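You operate a simulated robot arm through the tools that you are given. There is no shell and no other tool.

The job below is to be done with a simulated robot arm. You get a single attempt, and the scene is never put back.

Task
Fuse the pale patch on the chalk outline for the time it shows, then switch off.
Fine: one pressing; leave the drawer open.

The check looks at the end state, three seconds after you hand in, the way a careful person would. Anything else that was tipped, shoved, dropped, spilled or broken makes it a failure.

Robot
A 7-joint arm with a two-finger parallel gripper, fixed in place. Base frame: the origin is on the floor under the middle of its stand, x ahead of it, y to its left, z up; the work surface is at about z = 900. Lengths are in mm, angles in degrees, forces in N, time in s.
With the tool pointing down near the work surface it reaches from about 240 to 680 mm from the base axis. Its first joint turns from -66.0 to 66.0 degrees. Payload 2.4 kg.
Tool frame: the origin (TCP) lies between the finger pads and is the grasp point; the fingertips stand 30 mm ahead of it; z points along the fingers, y is the line along which they close. The gripper opens to 94 mm. The fingers are 28 mm wide and 10 mm thick; the gripper's body (50 by 96 mm) begins 55 mm behind the TCP.
Orientation is that of the tool frame in the base frame, as a unit quaternion [x, y, z, w]. With the fingers straight down and closing along the base's y, the tool's x points along the base's -x, its y along +y and its z along -z.

Tools
- The arm moves only by the tool send_rows. Its argument "targets" is a list of rows, each a list of 7 numbers: the shift along the base's x, y, z in mm, then the turn, a rotation vector about the base's x, y, z in degrees, then the closure in counts, from 0 (fully open) to 255 (shut). In form: [[x, y, z, rx, ry, rz, gripper], ...]. A call has 1 to 20 rows; each row is the pose to reach, as a shift and turn from the pose commanded when the call began. Rows are played at 5 a second. More than 50 mm and 8.6 degrees between two rows, or a gripper value outside its range, and nothing of the call is played. A pose out of reach is approached as far as the arm can. The call stops where the force on the tool passes 40 N (or 10 N more than at its start, if that is more) or the arm is blocked; 0.2 s more then pass. Each finger travels about 153 mm/s and halts on what it meets, pressing with about 42 N; the grip force reading is that of the motor and also rises with nothing between the fingers. The clock runs only during rows and for 0.2 s after the last one: add rows that repeat a pose to give the fingers time. It gives the time, the measured TCP pose, the force on the tool (base axes), the opening and the grip force at its end, in the units of the frame above (readings bear some noise), with the torque about the TCP (base axes, N m) and any sound that the robot's microphone picked up, and new pictures: "pictures" is both (left out), scene, wrist or none.
- Cameras (640 x 400 px; columns grow to the right, rows downward): "scene" is fixed at [41.4, 493.8, 1449.1]; the picture's right is [-0.68, -0.74, 0.00], its down [-0.41, 0.37, -0.83] and it looks along [0.61, -0.57, -0.55] (base axes); focal length 284 px, centre (320, 200). "wrist" rides on the gripper at [76, 14, -103] in the tool frame; the picture's right is [-0.18, 0.98, 0.00], its down [-0.75, -0.14, -0.64] and it looks along [-0.63, -0.12, 0.77] (tool axes); focal length 243 px, centre (320, 200). There is no depth. A picture from a camera that has moved, and an enlarged one, comes with that camera's place and axes in the base frame and with its lens. The place of the scene camera against the robot may be out by one fixed shift of up to 25 mm in any direction.
- inspect(camera, box): a new picture of the part [left, top, right, bottom] of that camera's present view, enlarged. No time passes.
- job_done(): hands the job in; it is judged then, once.

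Places have to be worked out from the pictures, the camera data and where the tool is seen. Open the gripper and draw the arm clear of the work before you hand the job in, unless the task says otherwise.

The tools are called after "Request:" as a command line: name --pt "numbers of a row" for each row, then --argument value for the rest, lists and objects as JSON in quotes. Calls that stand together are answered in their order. send_rows: Moves the arm, as the interface text tells. Its arguments: {"type":"object","properties":{"targets":{"type":"array"},"pictures":{"type":"string","enum":["both","scene","wrist","none"]}},"required":["targets"]} The other tools are called the same way: inspect (camera, box) takes an enlarged picture of a part of a camera's view; job_done () hands the job in.

At the start:

```text
clock: 0.0
ee_pos: [282.0, 151.3, 1297.8]
tcp_rot: [-0.001, 1.0, 0.0, 0.001]
force: [0.6, -0.3, -0.3]
moment: [-0.01, -0.03, 0.0]
gripper_width: 94.3
gripper_force: 0.1
```

scene: 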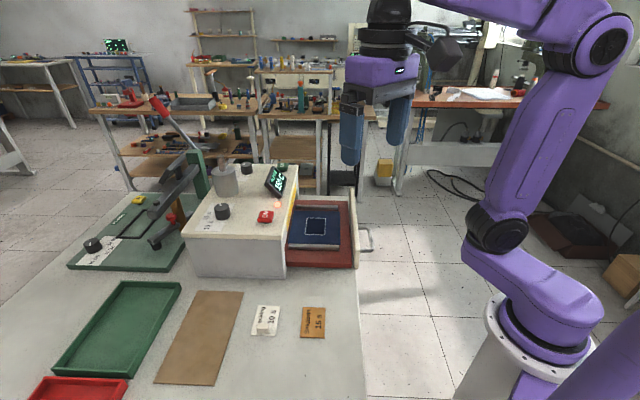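
wrist: 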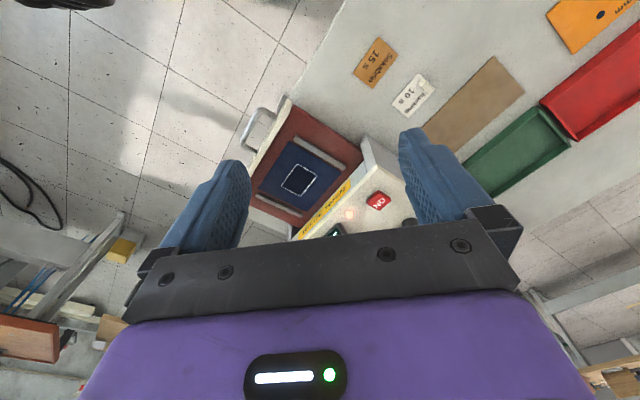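

I see a press machine with a drawer open, a cloth with a chalk outline, and two patches (pale and orange) on the table. I'll look closer at the parts first.

Request:
inspect --camera "scene" --box '[180, 150, 380, 280]'

Request:
inspect --camera "scene" --box '[220, 280, 360, 360]'

Request:
inspect --camera "scene" --box '[60, 80, 240, 280]'

Request:
inspect --camera "wrist" --box '[230, 90, 430, 250]'

Request:
inspect --camera "wrist" --box '[340, 0, 640, 150]'

```text
3.08 times, centred on (280, 215) of scene
camera zoom: at [41.4, 493.8, 1449.1], right [-0.68, -0.74, 0.0], down [-0.41, 0.37, -0.83], along [0.61, -0.57, -0.55], focal length 874 px, centre (443, 154)
```

zoom: 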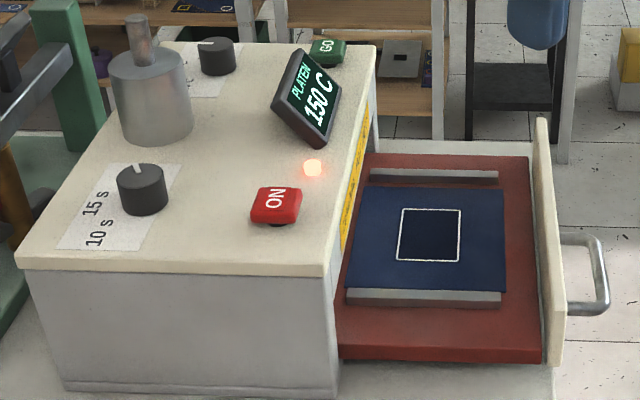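

```text
4.57 times, centred on (290, 320) of scene
camera zoom: at [41.4, 493.8, 1449.1], right [-0.68, -0.74, 0.0], down [-0.41, 0.37, -0.83], along [0.61, -0.57, -0.55], focal length 1299 px, centre (457, -349)
```

zoom: 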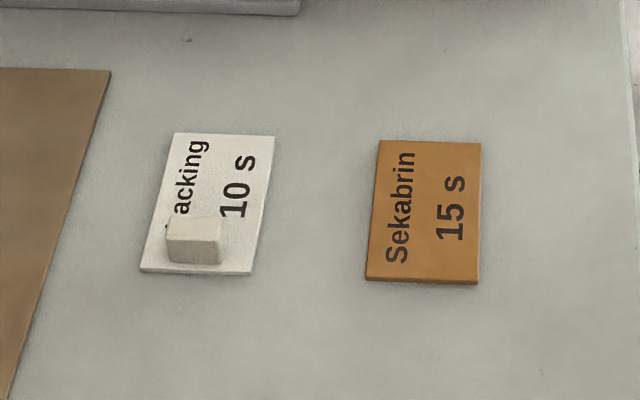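

```text
2.00 times, centred on (150, 180) of scene
camera zoom: at [41.4, 493.8, 1449.1], right [-0.68, -0.74, 0.0], down [-0.41, 0.37, -0.83], along [0.61, -0.57, -0.55], focal length 568 px, centre (660, 240)
```

zoom: 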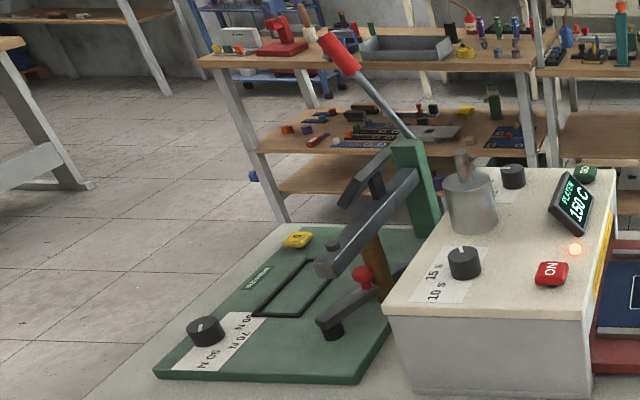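

```text
2.50 times, centred on (330, 170) of wrist
camera zoom: at [205.6, 165.8, 1400.2], right [0.18, 0.98, 0.0], down [0.75, -0.14, 0.64], along [0.63, -0.12, -0.77], focal length 606 px, centre (295, 275)
```

zoom: 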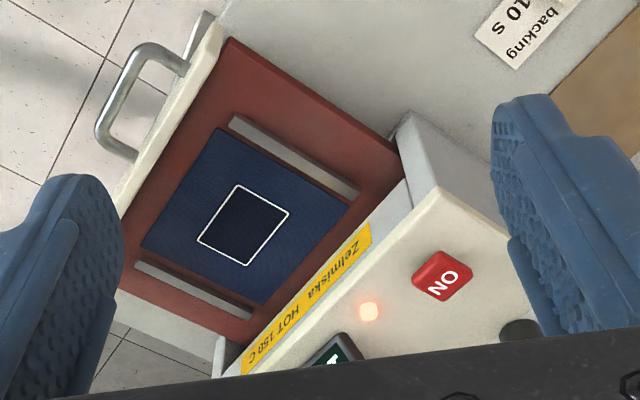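

```text
2.13 times, centred on (490, 75) of wrist
camera zoom: at [205.6, 165.8, 1400.2], right [0.18, 0.98, 0.0], down [0.75, -0.14, 0.64], along [0.63, -0.12, -0.77], focal length 518 px, centre (-43, 467)
```

zoom: 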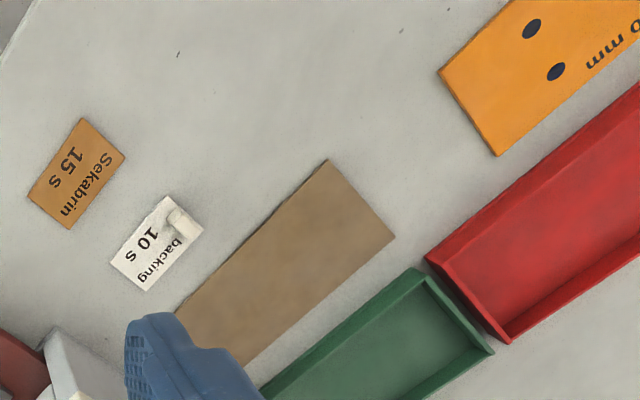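

The pale patch (marked 10 s, with a small block on it) lies at about (385, 313), and the drawer, with its handle towards the robot, is open at about (520, 50). I'll move the wrist camera closer to look at the patch and its block.

Request:
send_rows --pt "-3 30 -36 0 0 0 0" --pt "-6 60 -72 0 0 0 0" --pt "-9 90 -108 0 0 0 0" --pt "-12 120 -144 0 0 0 0" --pt "-15 150 -180 0 0 0 0" --pt "-17 180 -218 0 0 0 0" --pt "-17 180 -218 0 0 0 0" --pictures "both"

```text
clock: 1.6
ee_pos: [267.2, 331.7, 1080.7]
tcp_rot: [0.0, 1.0, 0.0, 0.002]
force: [0.0, 1.5, -0.3]
moment: [-0.02, 0.02, -0.01]
gripper_width: 94.0
gripper_force: 0.0
camera wrist: at [190.7, 347.0, 1182.9], right [0.18, 0.98, 0.0], down [0.75, -0.14, 0.64], along [0.63, -0.12, -0.77], focal length 243 px, centre (320, 200)
```

scene: 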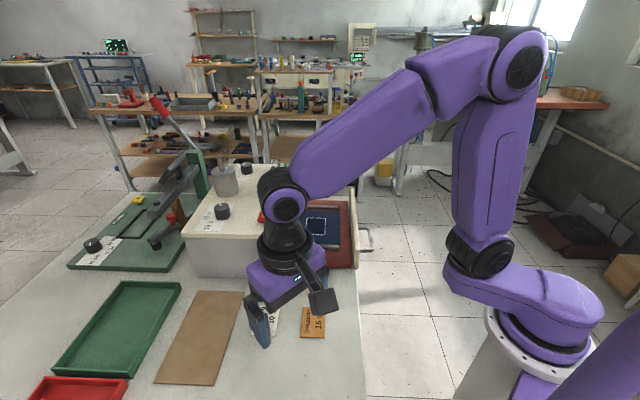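
wrist: 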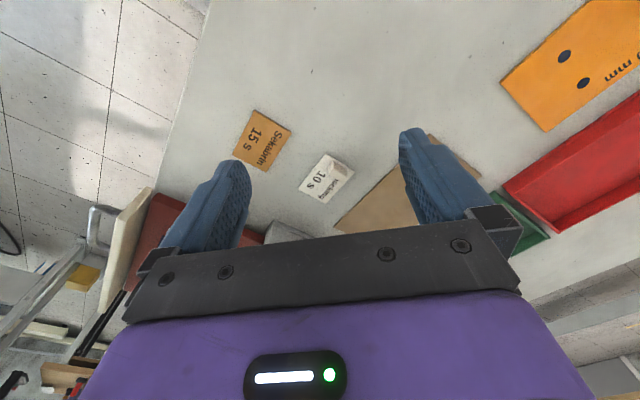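

The patch is now between the fingers in the wrist view. I'll enlarge it to read the text and see the block.

Request:
inspect --camera "wrist" --box '[280, 140, 380, 210]'

Request:
inspect --camera "wrist" --box '[220, 95, 320, 180]'

Request:
inspect --camera "scene" --box '[60, 180, 260, 290]'

```text
5.71 times, centred on (330, 175) of wrist
camera zoom: at [190.7, 347.0, 1182.9], right [0.18, 0.98, 0.0], down [0.75, -0.14, 0.64], along [0.63, -0.12, -0.77], focal length 1386 px, centre (263, 343)
```

zoom: 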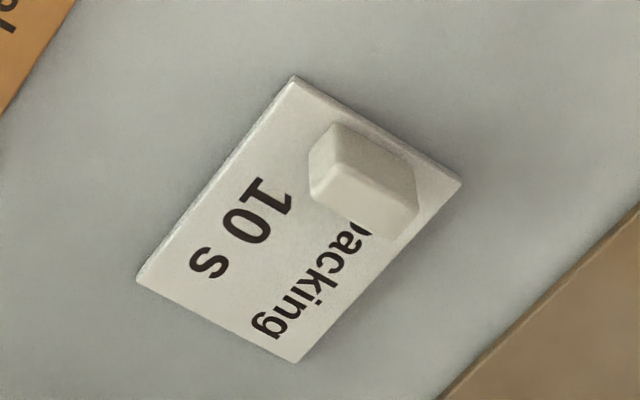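

```text
4.71 times, centred on (270, 138) of wrist
camera zoom: at [190.7, 347.0, 1182.9], right [0.18, 0.98, 0.0], down [0.75, -0.14, 0.64], along [0.63, -0.12, -0.77], focal length 1142 px, centre (555, 494)
```

zoom: 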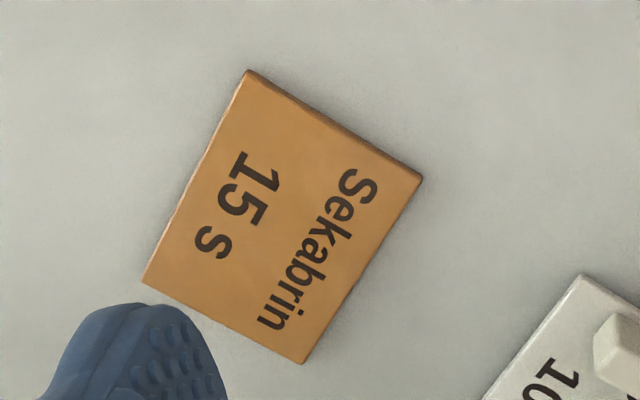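

```text
3.20 times, centred on (160, 235) of scene
camera zoom: at [41.3, 493.8, 1449.1], right [-0.68, -0.74, 0.0], down [-0.41, 0.37, -0.83], along [0.61, -0.57, -0.55], focal length 909 px, centre (832, 88)
```

zoom: 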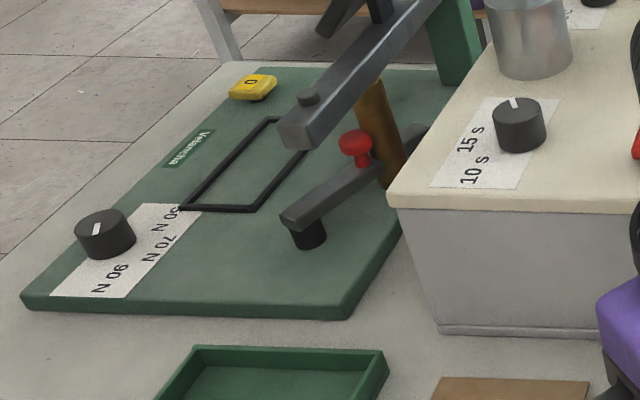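

The patch measures about 49 x 68 mm, turned 45°, and so does the outline. The pale block on it may be a pull tab on a backing, so I'll go lower for a sharper view of its edges before deciding.

Request:
send_rows --pt "14 0 -35 0 0 0 0" --pt "28 0 -70 0 0 0 0" --pt "36 0 -100 0 0 0 0" --pt "36 0 -100 0 0 0 0" --pictures "wrist"

Request:
inspect --camera "wrist" --box '[250, 110, 390, 210]'

```text
clock: 2.6
ee_pos: [302.1, 332.7, 976.9]
tcp_rot: [0.0, 1.0, 0.0, 0.001]
force: [-0.2, 1.7, 0.6]
moment: [0.03, -0.01, 0.03]
gripper_width: 94.0
gripper_force: 0.1
camera wrist: at [224.4, 346.4, 1081.1], right [0.18, 0.98, 0.0], down [0.75, -0.14, 0.64], along [0.63, -0.12, -0.77], focal length 243 px, centre (320, 200)
```

wrist: 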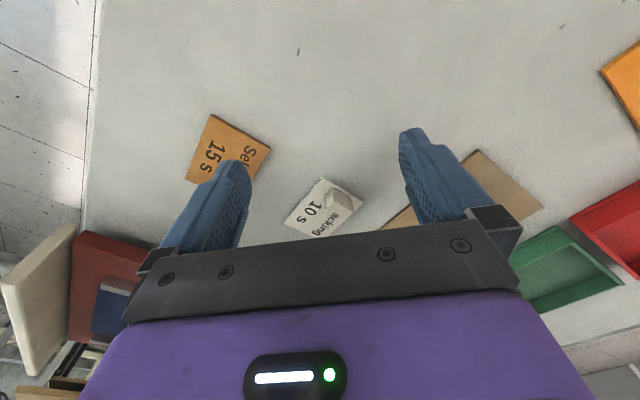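

```text
4.00 times, centred on (320, 160) of wrist
camera zoom: at [224.4, 346.4, 1081.1], right [0.18, 0.98, 0.0], down [0.75, -0.14, 0.64], along [0.63, -0.12, -0.77], focal length 970 px, centre (320, 360)
```

zoom: 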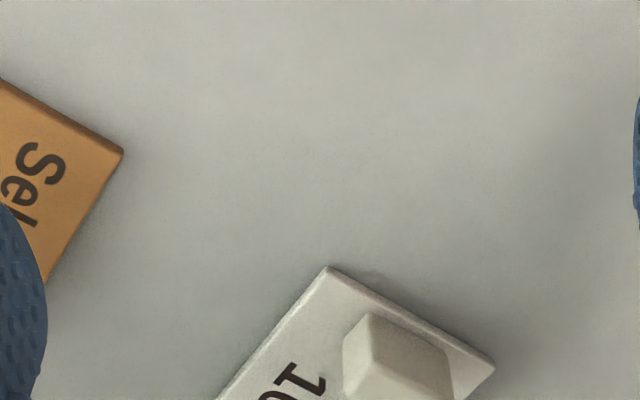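

The patch sits lower in the view than I framed; I'll enlarge exactly on it.

Request:
inspect --camera "wrist" --box '[280, 170, 370, 240]'

Request:
inspect --camera "wrist" --box '[310, 170, 370, 210]'

```text
5.71 times, centred on (325, 205) of wrist
camera zoom: at [224.4, 346.4, 1081.1], right [0.18, 0.98, 0.0], down [0.75, -0.14, 0.64], along [0.63, -0.12, -0.77], focal length 1386 px, centre (291, 171)
```

zoom: 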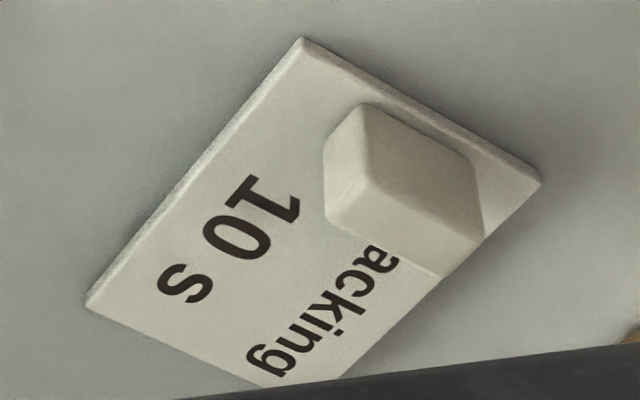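

```text
10.00 times, centred on (340, 190) of wrist
camera zoom: at [224.4, 346.4, 1081.1], right [0.18, 0.98, 0.0], down [0.75, -0.14, 0.64], along [0.63, -0.12, -0.77], focal length 2426 px, centre (120, 300)
```

zoom: 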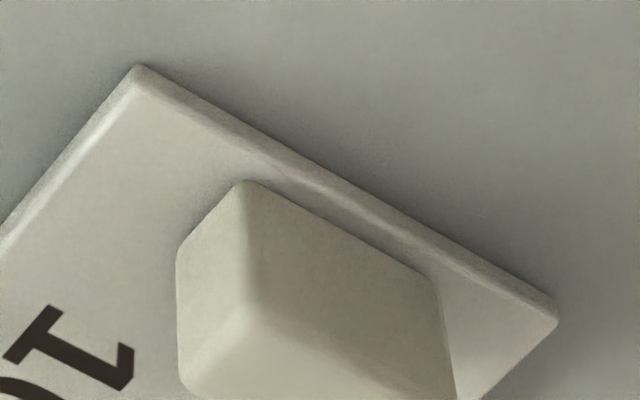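

The block looks like a tab about 20 x 10 x 19 mm, at roughly (368, 337), standing on a sheet marked "backing". I'll bring the gripper above it, turned 45° so the fingers close across its thin side, and look again.

Request:
send_rows --pt "11 1 5 0 0 7.5 0" --pt "22 2 10 0 0 15 0" --pt "33 3 15 0 0 22.5 0" --pt "44 4 20 0 0 30 0" --pt "55 5 20 0 0 37.5 0" --pt "67 5 20 0 0 45 0" --pt "67 5 20 0 0 45 0" --pictures "both"

Request:
inspect --camera "wrist" --box '[240, 120, 400, 230]'

```text
clock: 4.2
ee_pos: [369.2, 337.2, 999.5]
tcp_rot: [-0.383, 0.924, 0.0, 0.001]
force: [0.1, 0.7, -0.6]
moment: [-0.02, 0.0, 0.02]
gripper_width: 94.3
gripper_force: 0.0
camera wrist: at [303.9, 292.4, 1102.3], right [-0.57, 0.82, 0.0], down [0.63, 0.43, 0.64], along [0.53, 0.36, -0.77], focal length 243 px, centre (320, 200)
```

scene: 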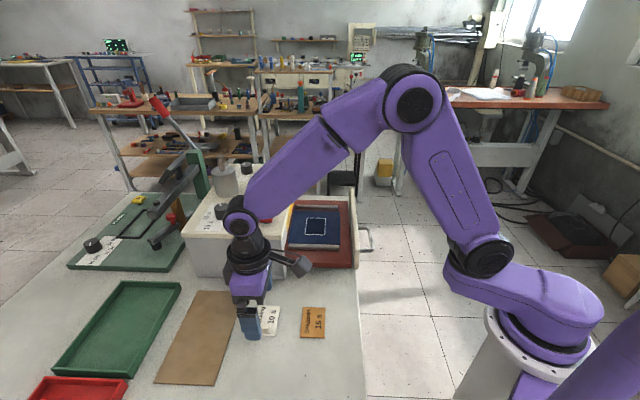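
wrist: 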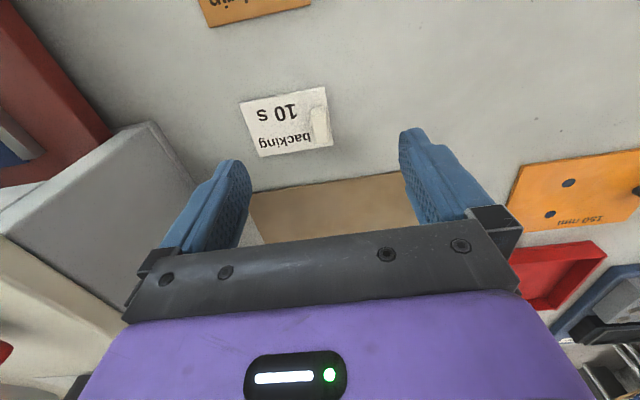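

```text
3.64 times, centred on (320, 175) of wrist
camera zoom: at [303.9, 292.4, 1102.3], right [-0.57, 0.82, 0.0], down [0.63, 0.43, 0.64], along [0.53, 0.36, -0.77], focal length 882 px, centre (320, 291)
```

zoom: 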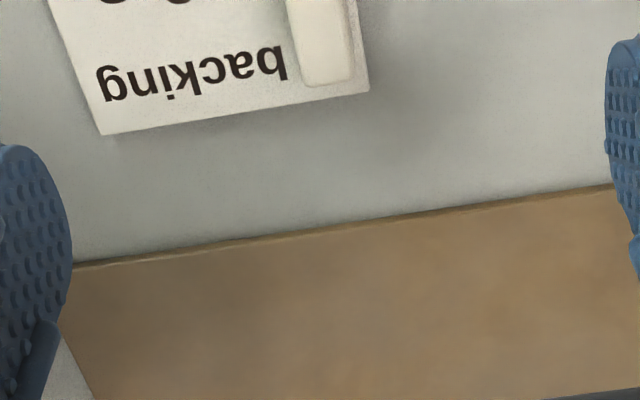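

The patch edges line up with the turned gripper. I'll enlarge the tab itself to pin down its centre before descending.

Request:
inspect --camera "wrist" --box '[230, 75, 350, 165]'

```text
4.44 times, centred on (290, 120) of wrist
camera zoom: at [303.9, 292.4, 1102.3], right [-0.57, 0.82, 0.0], down [0.63, 0.43, 0.64], along [0.53, 0.36, -0.77], focal length 1078 px, centre (453, 556)
```

zoom: 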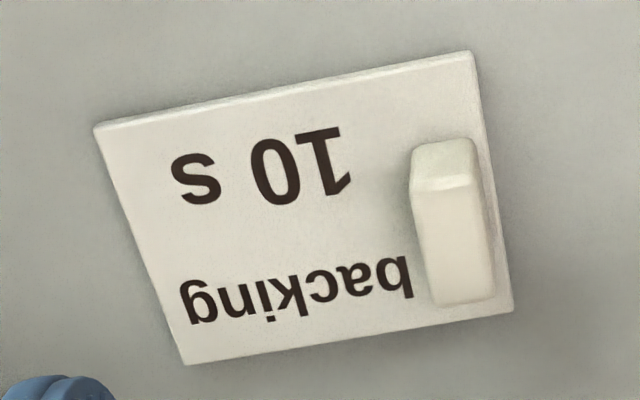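

Tab centre is about (369, 337) with its top at z ≈ 924, which agrees with the TCP position. I'll descend so the fingertips are just above the sheet and close on the tab.

Request:
send_rows --pt "0 0 -25 0 0 0 0" --pt "0 0 -50 0 0 0 0" --pt "0 0 -60 0 0 0 0" --pt "0 0 -60 0 0 0 0" --pt "0 0 -60 0 0 0 120" --pt "0 0 -60 0 0 0 255" --pt "0 0 -60 0 0 0 255" --pt "0 0 -60 0 0 0 255" --pt "0 0 -60 0 0 0 255" --pictures "both"

```text
clock: 6.2
ee_pos: [368.1, 337.4, 940.0]
tcp_rot: [-0.383, 0.924, 0.001, 0.001]
force: [0.2, -0.2, 0.0]
moment: [0.01, 0.0, 0.01]
gripper_width: 10.5
gripper_force: 41.8
camera wrist: at [303.0, 293.2, 1043.1], right [-0.57, 0.82, 0.0], down [0.63, 0.43, 0.64], along [0.53, 0.36, -0.77], focal length 243 px, centre (320, 200)
```

scene: 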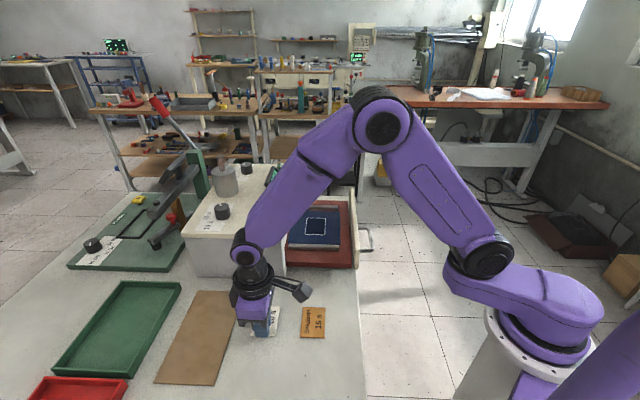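
wrist: 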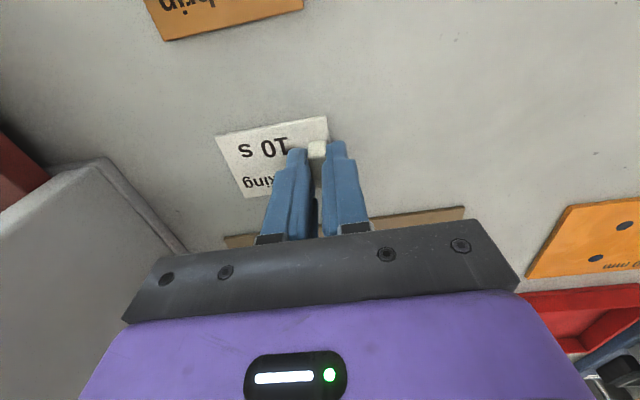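

The tab is held at a 10.5 mm opening with 42 N. I'll lift slowly by 30 mm and watch whether only the backing comes away or the whole patch follows.

Request:
send_rows --pt "0 0 3 0 0 0 255" --pt "0 0 6 0 0 0 255" --pt "0 0 10 0 0 0 255" --pt "0 0 15 0 0 0 255" --pt "0 0 20 0 0 0 255" --pt "0 0 30 0 0 0 255" --pt "0 0 30 0 0 0 255" --pictures "both"

Request:
inspect --camera "wrist" --box '[200, 90, 380, 210]'

Request:
inspect --camera "scene" --box '[210, 270, 340, 350]'

```text
clock: 7.8
ee_pos: [366.7, 337.4, 969.1]
tcp_rot: [-0.384, 0.923, 0.0, 0.0]
force: [0.2, 0.2, 0.1]
moment: [-0.01, 0.03, -0.02]
gripper_width: 10.4
gripper_force: 41.4
camera wrist: at [303.1, 293.0, 1072.9], right [-0.57, 0.82, 0.0], down [0.63, 0.43, 0.64], along [0.53, 0.36, -0.77], focal length 243 px, centre (320, 200)
```

scene: 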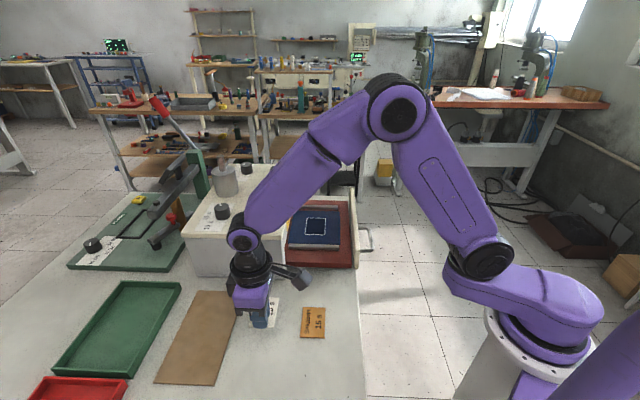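
wrist: 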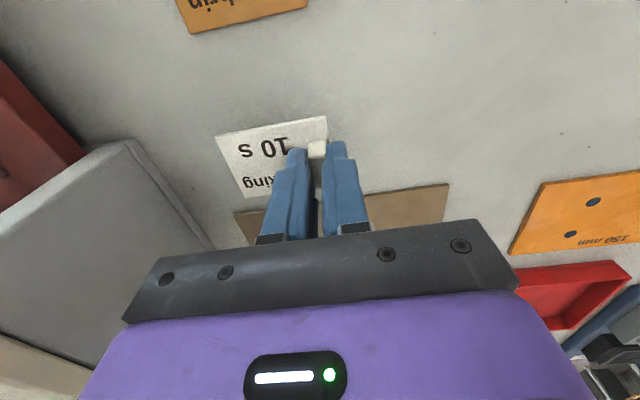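

```text
3.33 times, centred on (290, 150) of wrist
camera zoom: at [303.1, 293.0, 1072.9], right [-0.57, 0.82, 0.0], down [0.63, 0.43, 0.64], along [0.53, 0.36, -0.77], focal length 809 px, centre (420, 367)
```

zoom: 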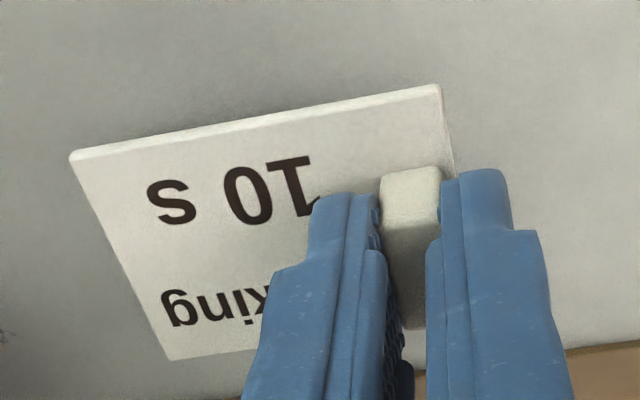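

```text
4.92 times, centred on (275, 310) of scene
camera zoom: at [41.4, 493.8, 1449.1], right [-0.68, -0.74, 0.0], down [-0.41, 0.37, -0.83], along [0.61, -0.57, -0.55], focal length 1399 px, centre (542, -342)
```

zoom: 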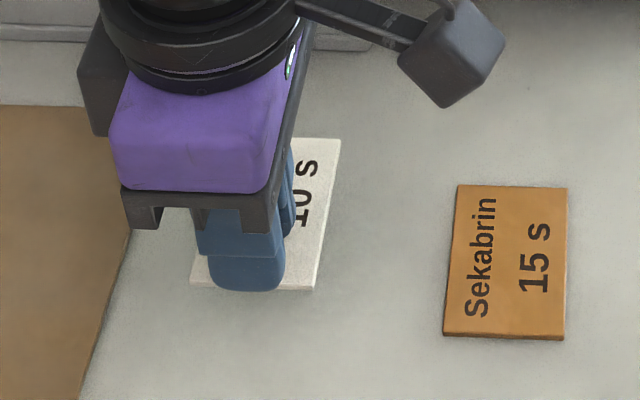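

The whole patch came up on its tab as one piece and nothing stayed on the table. Before placing it I want to see its underside, so I'll raise it well clear and roll it to show its bottom to the scene camera.

Request:
send_rows --pt "-6 -11 40 0 0 0 255" --pt "-12 -22 80 0 0 0 255" --pt "-18 -33 120 0 0 0 255" --pt "-24 -44 160 0 0 0 255" --pt "-30 -55 200 0 0 0 255" --pt "-36 -66 240 0 0 0 255" --pt "-40 -80 280 0 0 0 255" --pt "-40 -80 280 5.5 5.5 0 255" --pt "-40 -80 280 11 11 0 255" --pt "-40 -80 280 16.5 16.5 0 255" --pt "-40 -80 280 22 22 0 255" --pt "-40 -80 280 27.5 27.5 0 255" --pt "-40 -80 280 33 33 0 255" --pt "-40 -80 280 38.5 38.5 0 255" --pt "-40 -80 280 38.5 38.5 0 255" --pictures "both"

```text
clock: 11.0
ee_pos: [329.6, 255.8, 1249.2]
tcp_rot: [-0.339, 0.821, 0.424, -0.175]
force: [-0.1, 0.7, 0.1]
moment: [0.02, -0.01, -0.02]
gripper_width: 10.2
gripper_force: 42.1
camera wrist: at [327.5, 149.4, 1320.8], right [-0.27, 0.53, 0.8], down [0.96, 0.1, 0.26], along [0.05, 0.84, -0.54], focal length 243 px, centre (320, 200)
```

scene: 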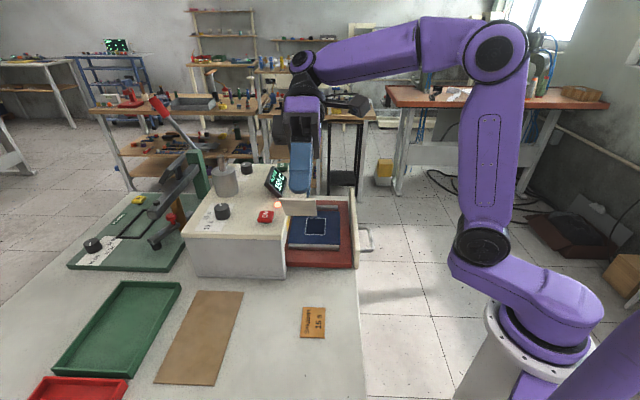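
wrist: 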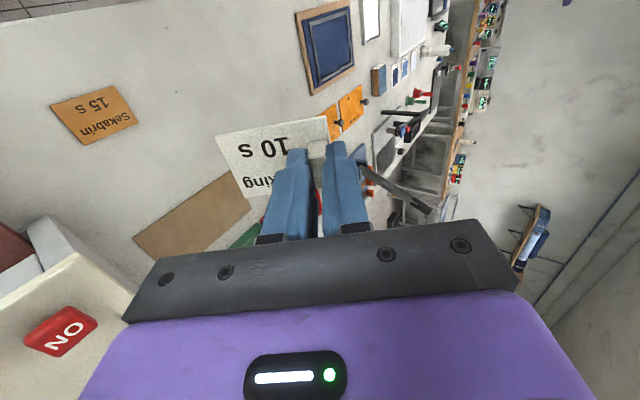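

The patch's underside now faces the scene camera near (298, 207). I'll enlarge it.

Request:
inspect --camera "scene" --box '[268, 180, 338, 225]'

Request:
inspect --camera "wrist" --box '[200, 100, 340, 210]'

```text
8.89 times, centred on (303, 202) of scene
camera zoom: at [41.4, 493.8, 1449.1], right [-0.68, -0.74, 0.0], down [-0.41, 0.37, -0.83], along [0.61, -0.57, -0.55], focal length 2526 px, centre (471, 178)
```

zoom: 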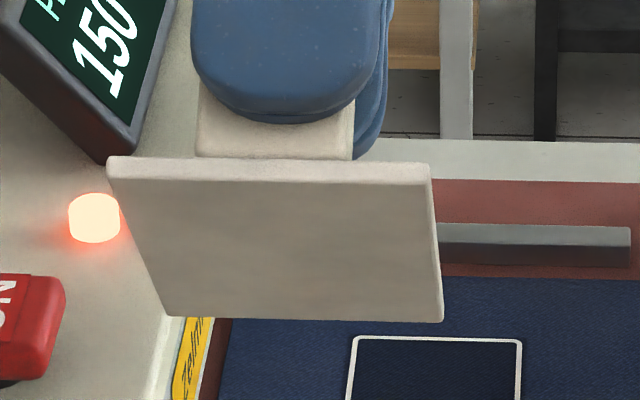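

```text
3.64 times, centred on (270, 155) of wrist
camera zoom: at [327.5, 149.4, 1320.8], right [-0.27, 0.53, 0.8], down [0.96, 0.1, 0.26], along [0.05, 0.84, -0.54], focal length 882 px, centre (502, 364)
```

zoom: 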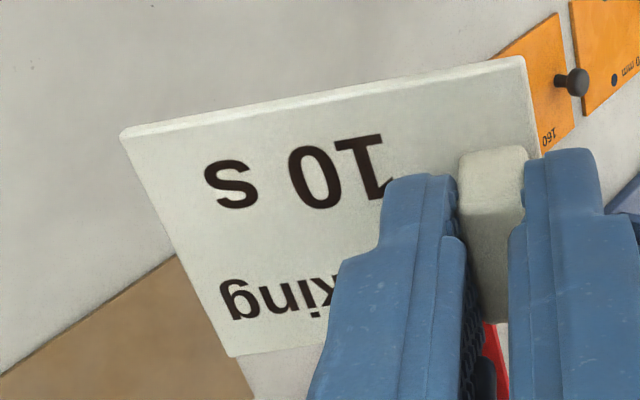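

The underside is plain and the slab is one uniform piece, so the side with the tab goes up. I'll level it and swing over in front of the machine to study the drawer and slot with the wrist camera.

Request:
send_rows --pt "2 -40 0 -5.5 -5.5 0 255" --pt "4 -80 0 -11 -11 0 255" --pt "6 -120 0 -16.5 -16.5 0 255" --pt "8 -160 0 -22 -22 0 255" --pt "10 -200 0 -27.5 -27.5 0 255" --pt "12 -240 0 -33 -33 0 255" --pt "14 -280 0 -38.5 -38.5 0 255" --pt "14 -303 -30 -38.5 -38.5 0 255" --pt "14 -303 -65 -38.5 -38.5 0 255" --pt "14 -303 -100 -38.5 -38.5 0 255" --pt "14 -303 -100 -38.5 -38.5 0 255" --pictures "both"

Request:
inspect --camera "wrist" --box '[0, 0, 320, 200]'

Request:
inspect --camera "wrist" --box '[240, 0, 560, 200]'

```text
clock: 13.4
ee_pos: [343.7, -45.7, 1149.7]
tcp_rot: [-0.383, 0.924, 0.001, 0.001]
force: [0.3, -0.3, -1.1]
moment: [0.04, 0.01, 0.02]
gripper_width: 10.2
gripper_force: 41.5
camera wrist: at [278.9, -90.3, 1253.1], right [-0.57, 0.82, 0.0], down [0.63, 0.43, 0.64], along [0.53, 0.36, -0.77], focal length 243 px, centre (320, 200)
```

scene: 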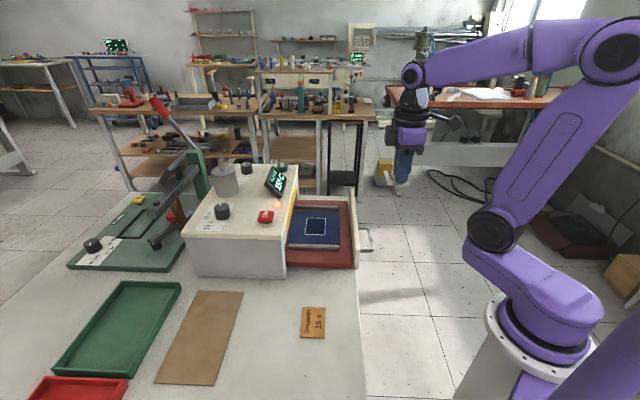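
wrist: 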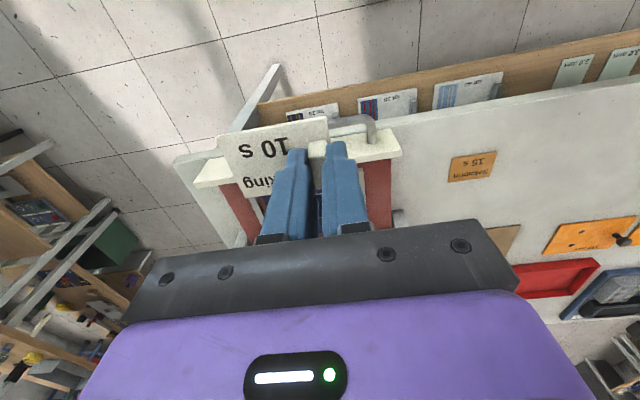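

```text
2.00 times, centred on (160, 100) of wrist
camera zoom: at [278.9, -90.3, 1253.1], right [-0.57, 0.82, 0.0], down [0.63, 0.43, 0.64], along [0.53, 0.36, -0.77], focal length 485 px, centre (640, 400)
```

zoom: 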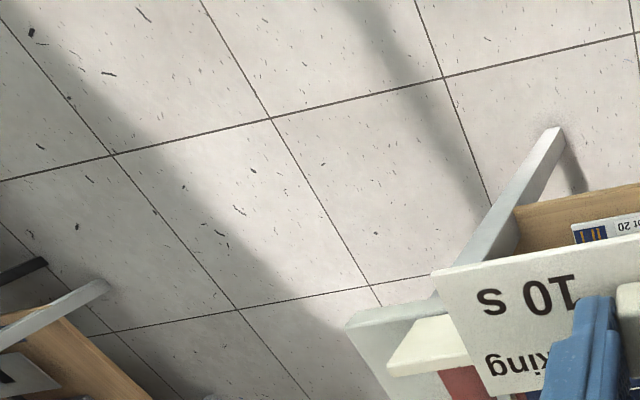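

```text
2.00 times, centred on (400, 100) of wrist
camera zoom: at [278.9, -90.3, 1253.1], right [-0.57, 0.82, 0.0], down [0.63, 0.43, 0.64], along [0.53, 0.36, -0.77], focal length 485 px, centre (160, 400)
```

zoom: 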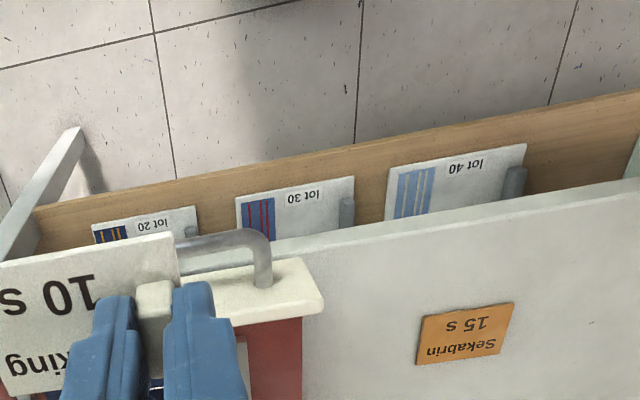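

Held where it is, the patch blocks my view of the drawer. I'll move left and up so the drawer appears beside the patch in the wrist view.

Request:
send_rows --pt "-10 39 10 0 0 0 255" --pt "-20 78 20 0 0 0 255" --pt "-31 117 30 0 0 0 255" --pt "-42 156 40 0 0 0 255" --pt "-53 195 50 0 0 0 255" --pt "-63 236 50 0 0 0 255" --pt "-73 276 50 0 0 0 255" --pt "-73 276 50 0 0 0 255" --pictures "both"

Request:
inspect --camera "wrist" --box '[60, 70, 240, 240]'

Request:
inspect --camera "scene" --box '[270, 180, 380, 290]'

Request:
inspect --camera "scene" --box '[180, 150, 300, 240]'

```text
clock: 15.2
ee_pos: [271.8, 230.5, 1198.1]
tcp_rot: [-0.382, 0.924, 0.0, 0.002]
force: [-0.5, 0.1, -0.4]
moment: [0.02, -0.02, 0.01]
gripper_width: 10.2
gripper_force: 41.8
camera wrist: at [206.6, 186.6, 1301.2], right [-0.57, 0.82, 0.0], down [0.63, 0.43, 0.64], along [0.53, 0.36, -0.77], focal length 243 px, centre (320, 200)
```

scene: 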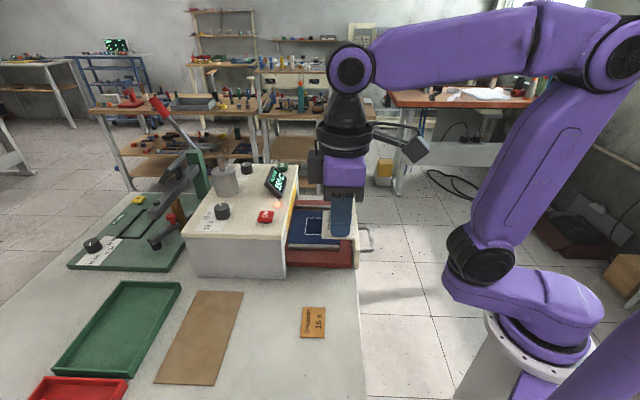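
wrist: 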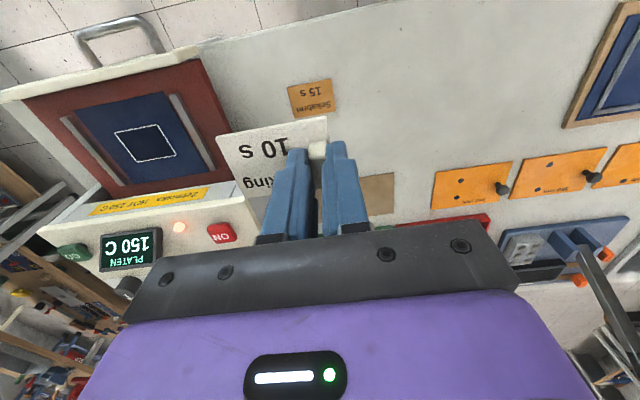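

```text
2.35 times, centred on (150, 155) of wrist
camera zoom: at [206.6, 186.6, 1301.2], right [-0.57, 0.82, 0.0], down [0.63, 0.43, 0.64], along [0.53, 0.36, -0.77], focal length 571 px, centre (720, 306)
```

zoom: 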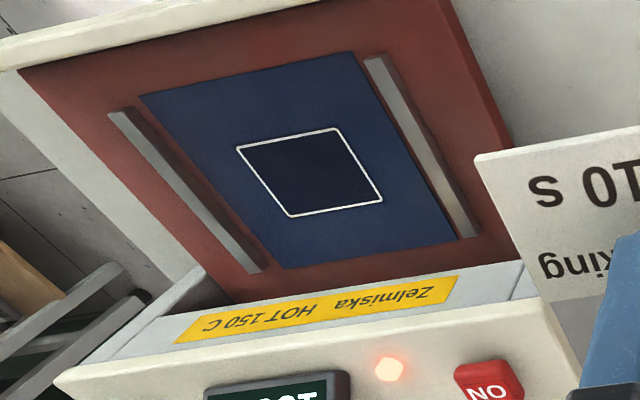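

```text
3.64 times, centred on (325, 235) of scene
camera zoom: at [41.3, 493.8, 1449.1], right [-0.68, -0.74, 0.0], down [-0.41, 0.37, -0.83], along [0.61, -0.57, -0.55], focal length 1033 px, centre (302, 73)
```

zoom: 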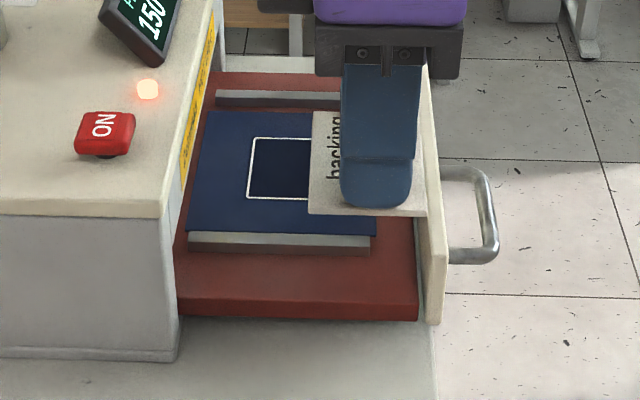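

```text
4.44 times, centred on (240, 195) of scene
camera zoom: at [41.3, 493.8, 1449.1], right [-0.68, -0.74, 0.0], down [-0.41, 0.37, -0.83], along [0.61, -0.57, -0.55], focal length 1263 px, centre (676, 222)
```

zoom: 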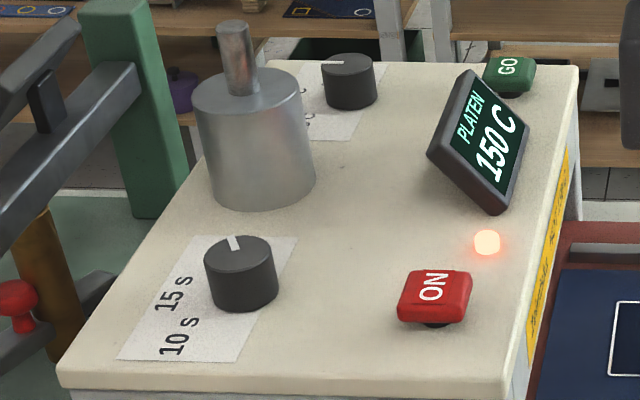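

I now triangulate the outline centre near (520, 57) at z ≈ 935–940, and the timer dial needs a closer look. I'll move so the camera is almost straight above the outline to remove the height ambiguity.

Request:
send_rows --pt "38 -18 5 0 0 0 255" --pt "76 -36 10 0 0 0 255" --pt "114 -54 15 0 0 0 255" --pt "152 -72 20 0 0 0 255" --pt "190 -90 20 0 0 0 255" --pt "228 -108 20 0 0 0 255" --pt "265 -124 20 0 0 0 255" --pt "300 -140 20 0 0 0 255" --pt "300 -140 20 0 0 0 255" --pictures "both"

Request:
inspect --camera "wrist" --box '[200, 0, 440, 140]'

```text
clock: 17.2
ee_pos: [570.6, 89.1, 1221.8]
tcp_rot: [-0.383, 0.924, 0.0, 0.0]
force: [-1.0, 0.4, 0.1]
moment: [0.02, -0.01, 0.02]
gripper_width: 10.3
gripper_force: 41.7
camera wrist: at [505.9, 45.7, 1324.7], right [-0.57, 0.82, 0.0], down [0.63, 0.43, 0.64], along [0.53, 0.36, -0.77], focal length 243 px, centre (320, 200)
```

scene: 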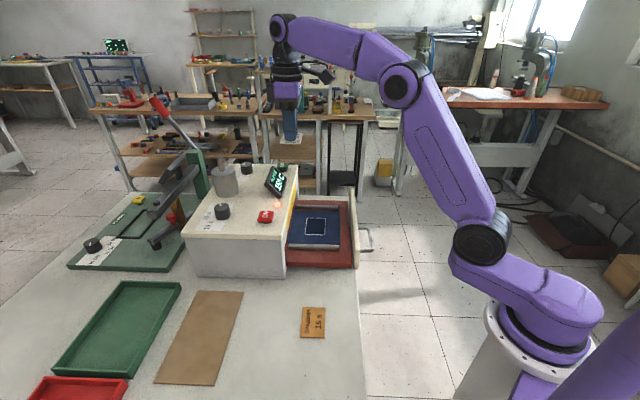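
wrist: 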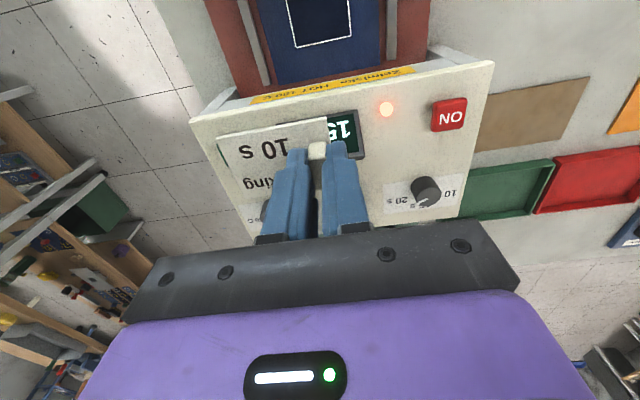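

```text
2.67 times, centred on (320, 70) of wrist
camera zoom: at [505.9, 45.7, 1324.7], right [-0.57, 0.82, 0.0], down [0.63, 0.43, 0.64], along [0.53, 0.36, -0.77], focal length 647 px, centre (320, 547)
```

zoom: 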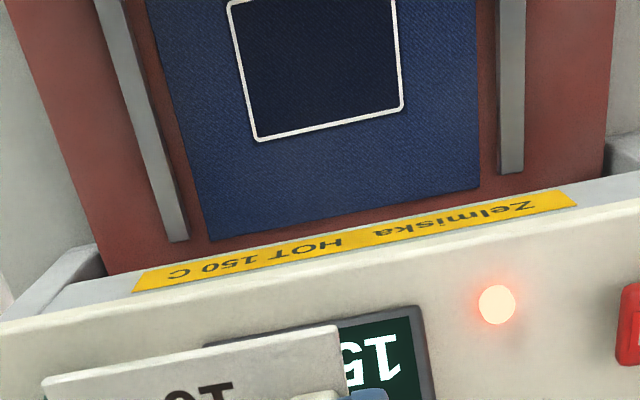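

The near-vertical view puts the outline centre at about (523.3, 56.5), aligned at 45°, and from the held view the patch centre is offset (19.7, −18.3) from the TCP. I'll move over the outline and descend to hover about 35 mm above the cloth.

Request:
send_rows --pt "-33 -8 0 0 0 0 255" --pt "-66.4 -15.3 0 0 0 0 255" --pt "-66.4 -15.3 -40 0 0 0 255" --pt "-66.4 -15.3 -80 0 0 0 255" --pt "-66.4 -15.3 -120 0 0 0 255" --pt "-66.4 -15.3 -160 0 0 0 255" --pt "-66.4 -15.3 -195 0 0 0 255" --pt "-66.4 -15.3 -210 0 0 0 255" --pt "-66.4 -15.3 -210 0 0 0 255" --pictures "both"

Request:
inspect --camera "wrist" --box '[180, 70, 380, 220]'

Request:
inspect --camera "scene" --box '[270, 180, 380, 280]'

```text
clock: 19.2
ee_pos: [503.0, 76.2, 1008.9]
tcp_rot: [-0.384, 0.923, 0.0, 0.0]
force: [0.2, 0.2, -0.3]
moment: [0.02, -0.01, -0.02]
gripper_width: 10.4
gripper_force: 41.7
camera wrist: at [438.9, 32.6, 1111.9], right [-0.57, 0.82, 0.0], down [0.63, 0.43, 0.64], along [0.53, 0.36, -0.77], focal length 243 px, centre (320, 200)
```

scene: 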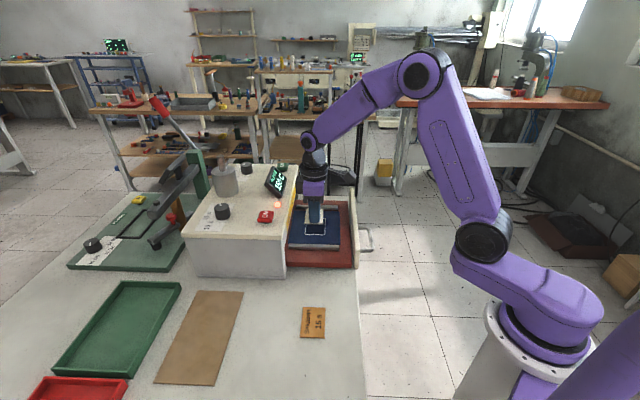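
wrist: 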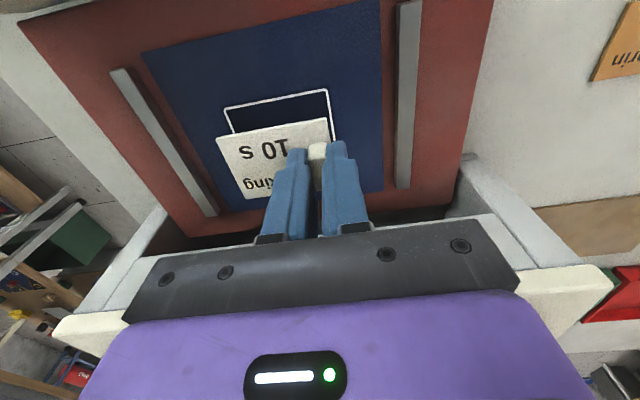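

```text
2.67 times, centred on (280, 145) of wrist
camera zoom: at [438.9, 32.6, 1111.9], right [-0.57, 0.82, 0.0], down [0.63, 0.43, 0.64], along [0.53, 0.36, -0.77], focal length 647 px, centre (427, 347)
```

zoom: 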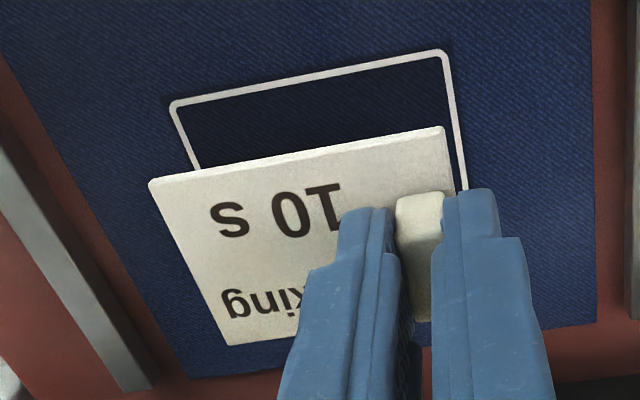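

```text
4.00 times, centred on (325, 230) of scene
camera zoom: at [41.4, 493.8, 1449.1], right [-0.68, -0.74, 0.0], down [-0.41, 0.37, -0.83], along [0.61, -0.57, -0.55], focal length 1137 px, centre (300, 80)
```

zoom: 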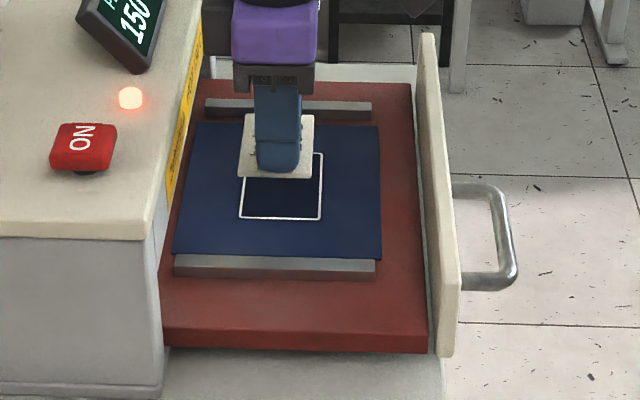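

The patch hovers aligned with the outline; re-estimating the outline from this view gives a centre of about (523.1, 56.2) with cloth z ≈ 936. I'll lower to a few mm above the cloth and check alignment.

Request:
send_rows --pt "0 0 -12 0 0 0 255" --pt "0 0 -22 0 0 0 255" --pt "0 0 -29 0 0 0 255" --pt "0 0 -29 0 0 0 255" --pictures "both"

Request:
inspect --camera "wrist" --box '[180, 80, 360, 215]'

Request:
inspect --camera "scene" --box '[290, 195, 350, 245]'

```text
clock: 20.2
ee_pos: [502.0, 75.4, 979.4]
tcp_rot: [-0.383, 0.924, 0.0, 0.001]
force: [-0.8, -0.4, 0.7]
moment: [-0.01, -0.02, 0.02]
gripper_width: 10.2
gripper_force: 42.1
camera wrist: at [438.2, 31.4, 1082.4], right [-0.57, 0.82, 0.0], down [0.63, 0.43, 0.64], along [0.53, 0.36, -0.77], focal length 243 px, centre (320, 200)
```

scene: 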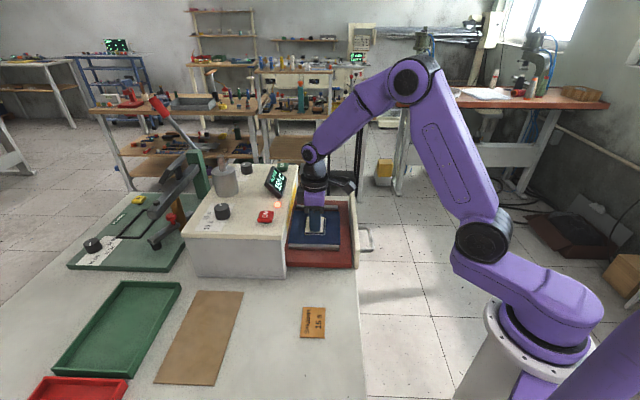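
wrist: 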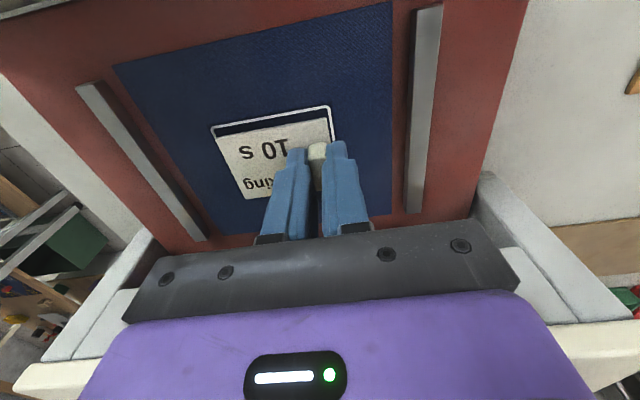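

```text
2.96 times, centred on (270, 148) of wrist
camera zoom: at [438.2, 31.4, 1082.4], right [-0.57, 0.82, 0.0], down [0.63, 0.43, 0.64], along [0.53, 0.36, -0.77], focal length 719 px, centre (468, 356)
```

zoom: 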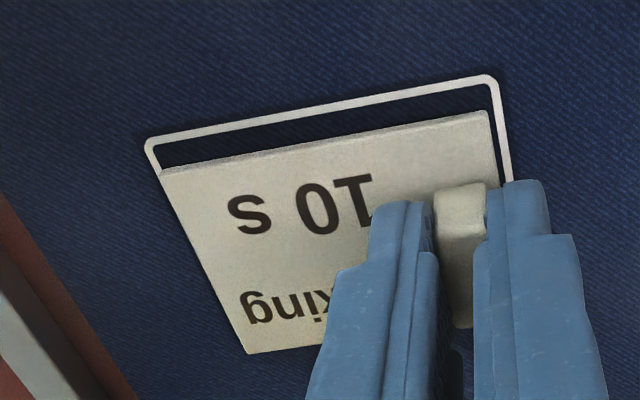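

```text
8.00 times, centred on (320, 220) of scene
camera zoom: at [41.4, 493.8, 1449.1], right [-0.68, -0.74, 0.0], down [-0.41, 0.37, -0.83], along [0.61, -0.57, -0.55], focal length 2273 px, centre (320, 40)
```

zoom: 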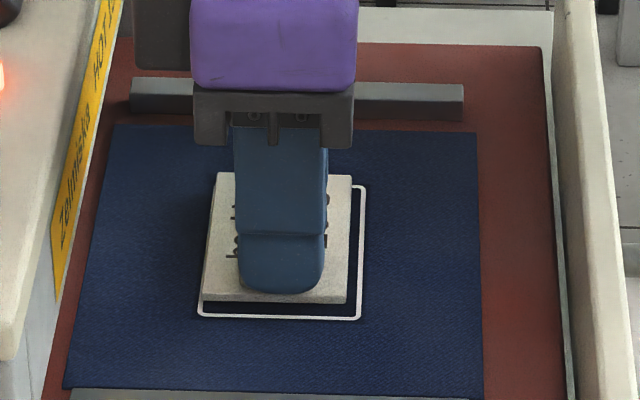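

The patch is a few mm above the cloth and about 1–2 mm off centre; I'll nudge y by −1.6 and lower in small steps, watching the force.

Request:
send_rows --pt "0 -1.6 0 0 0 0 255" --pt "0 -1.6 -1.5 0 0 0 255" --pt "0 -1.6 -3 0 0 0 255" --pt "0 -1.6 -3 0 0 0 255" --pictures "none"

Request:
inspect --camera "scene" --box '[295, 205, 345, 240]'

```text
clock: 21.2
ee_pos: [502.1, 71.5, 975.2]
tcp_rot: [-0.383, 0.924, 0.001, 0.0]
force: [-0.8, -0.1, -0.4]
moment: [0.04, -0.01, 0.01]
gripper_width: 10.1
gripper_force: 41.8
```

```text
11.43 times, centred on (320, 222) of scene
camera zoom: at [41.4, 493.8, 1449.1], right [-0.68, -0.74, 0.0], down [-0.41, 0.37, -0.83], along [0.61, -0.57, -0.55], focal length 3248 px, centre (320, -57)
```

zoom: 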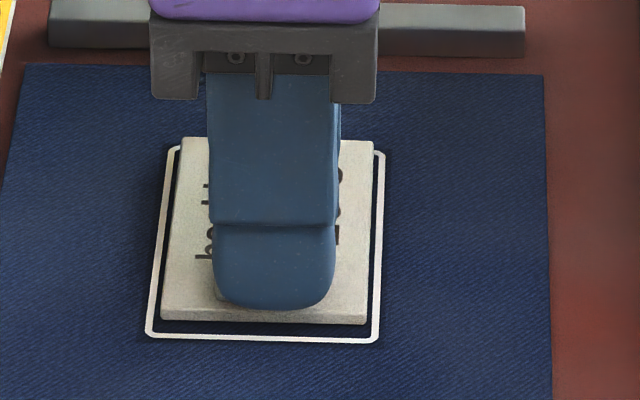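

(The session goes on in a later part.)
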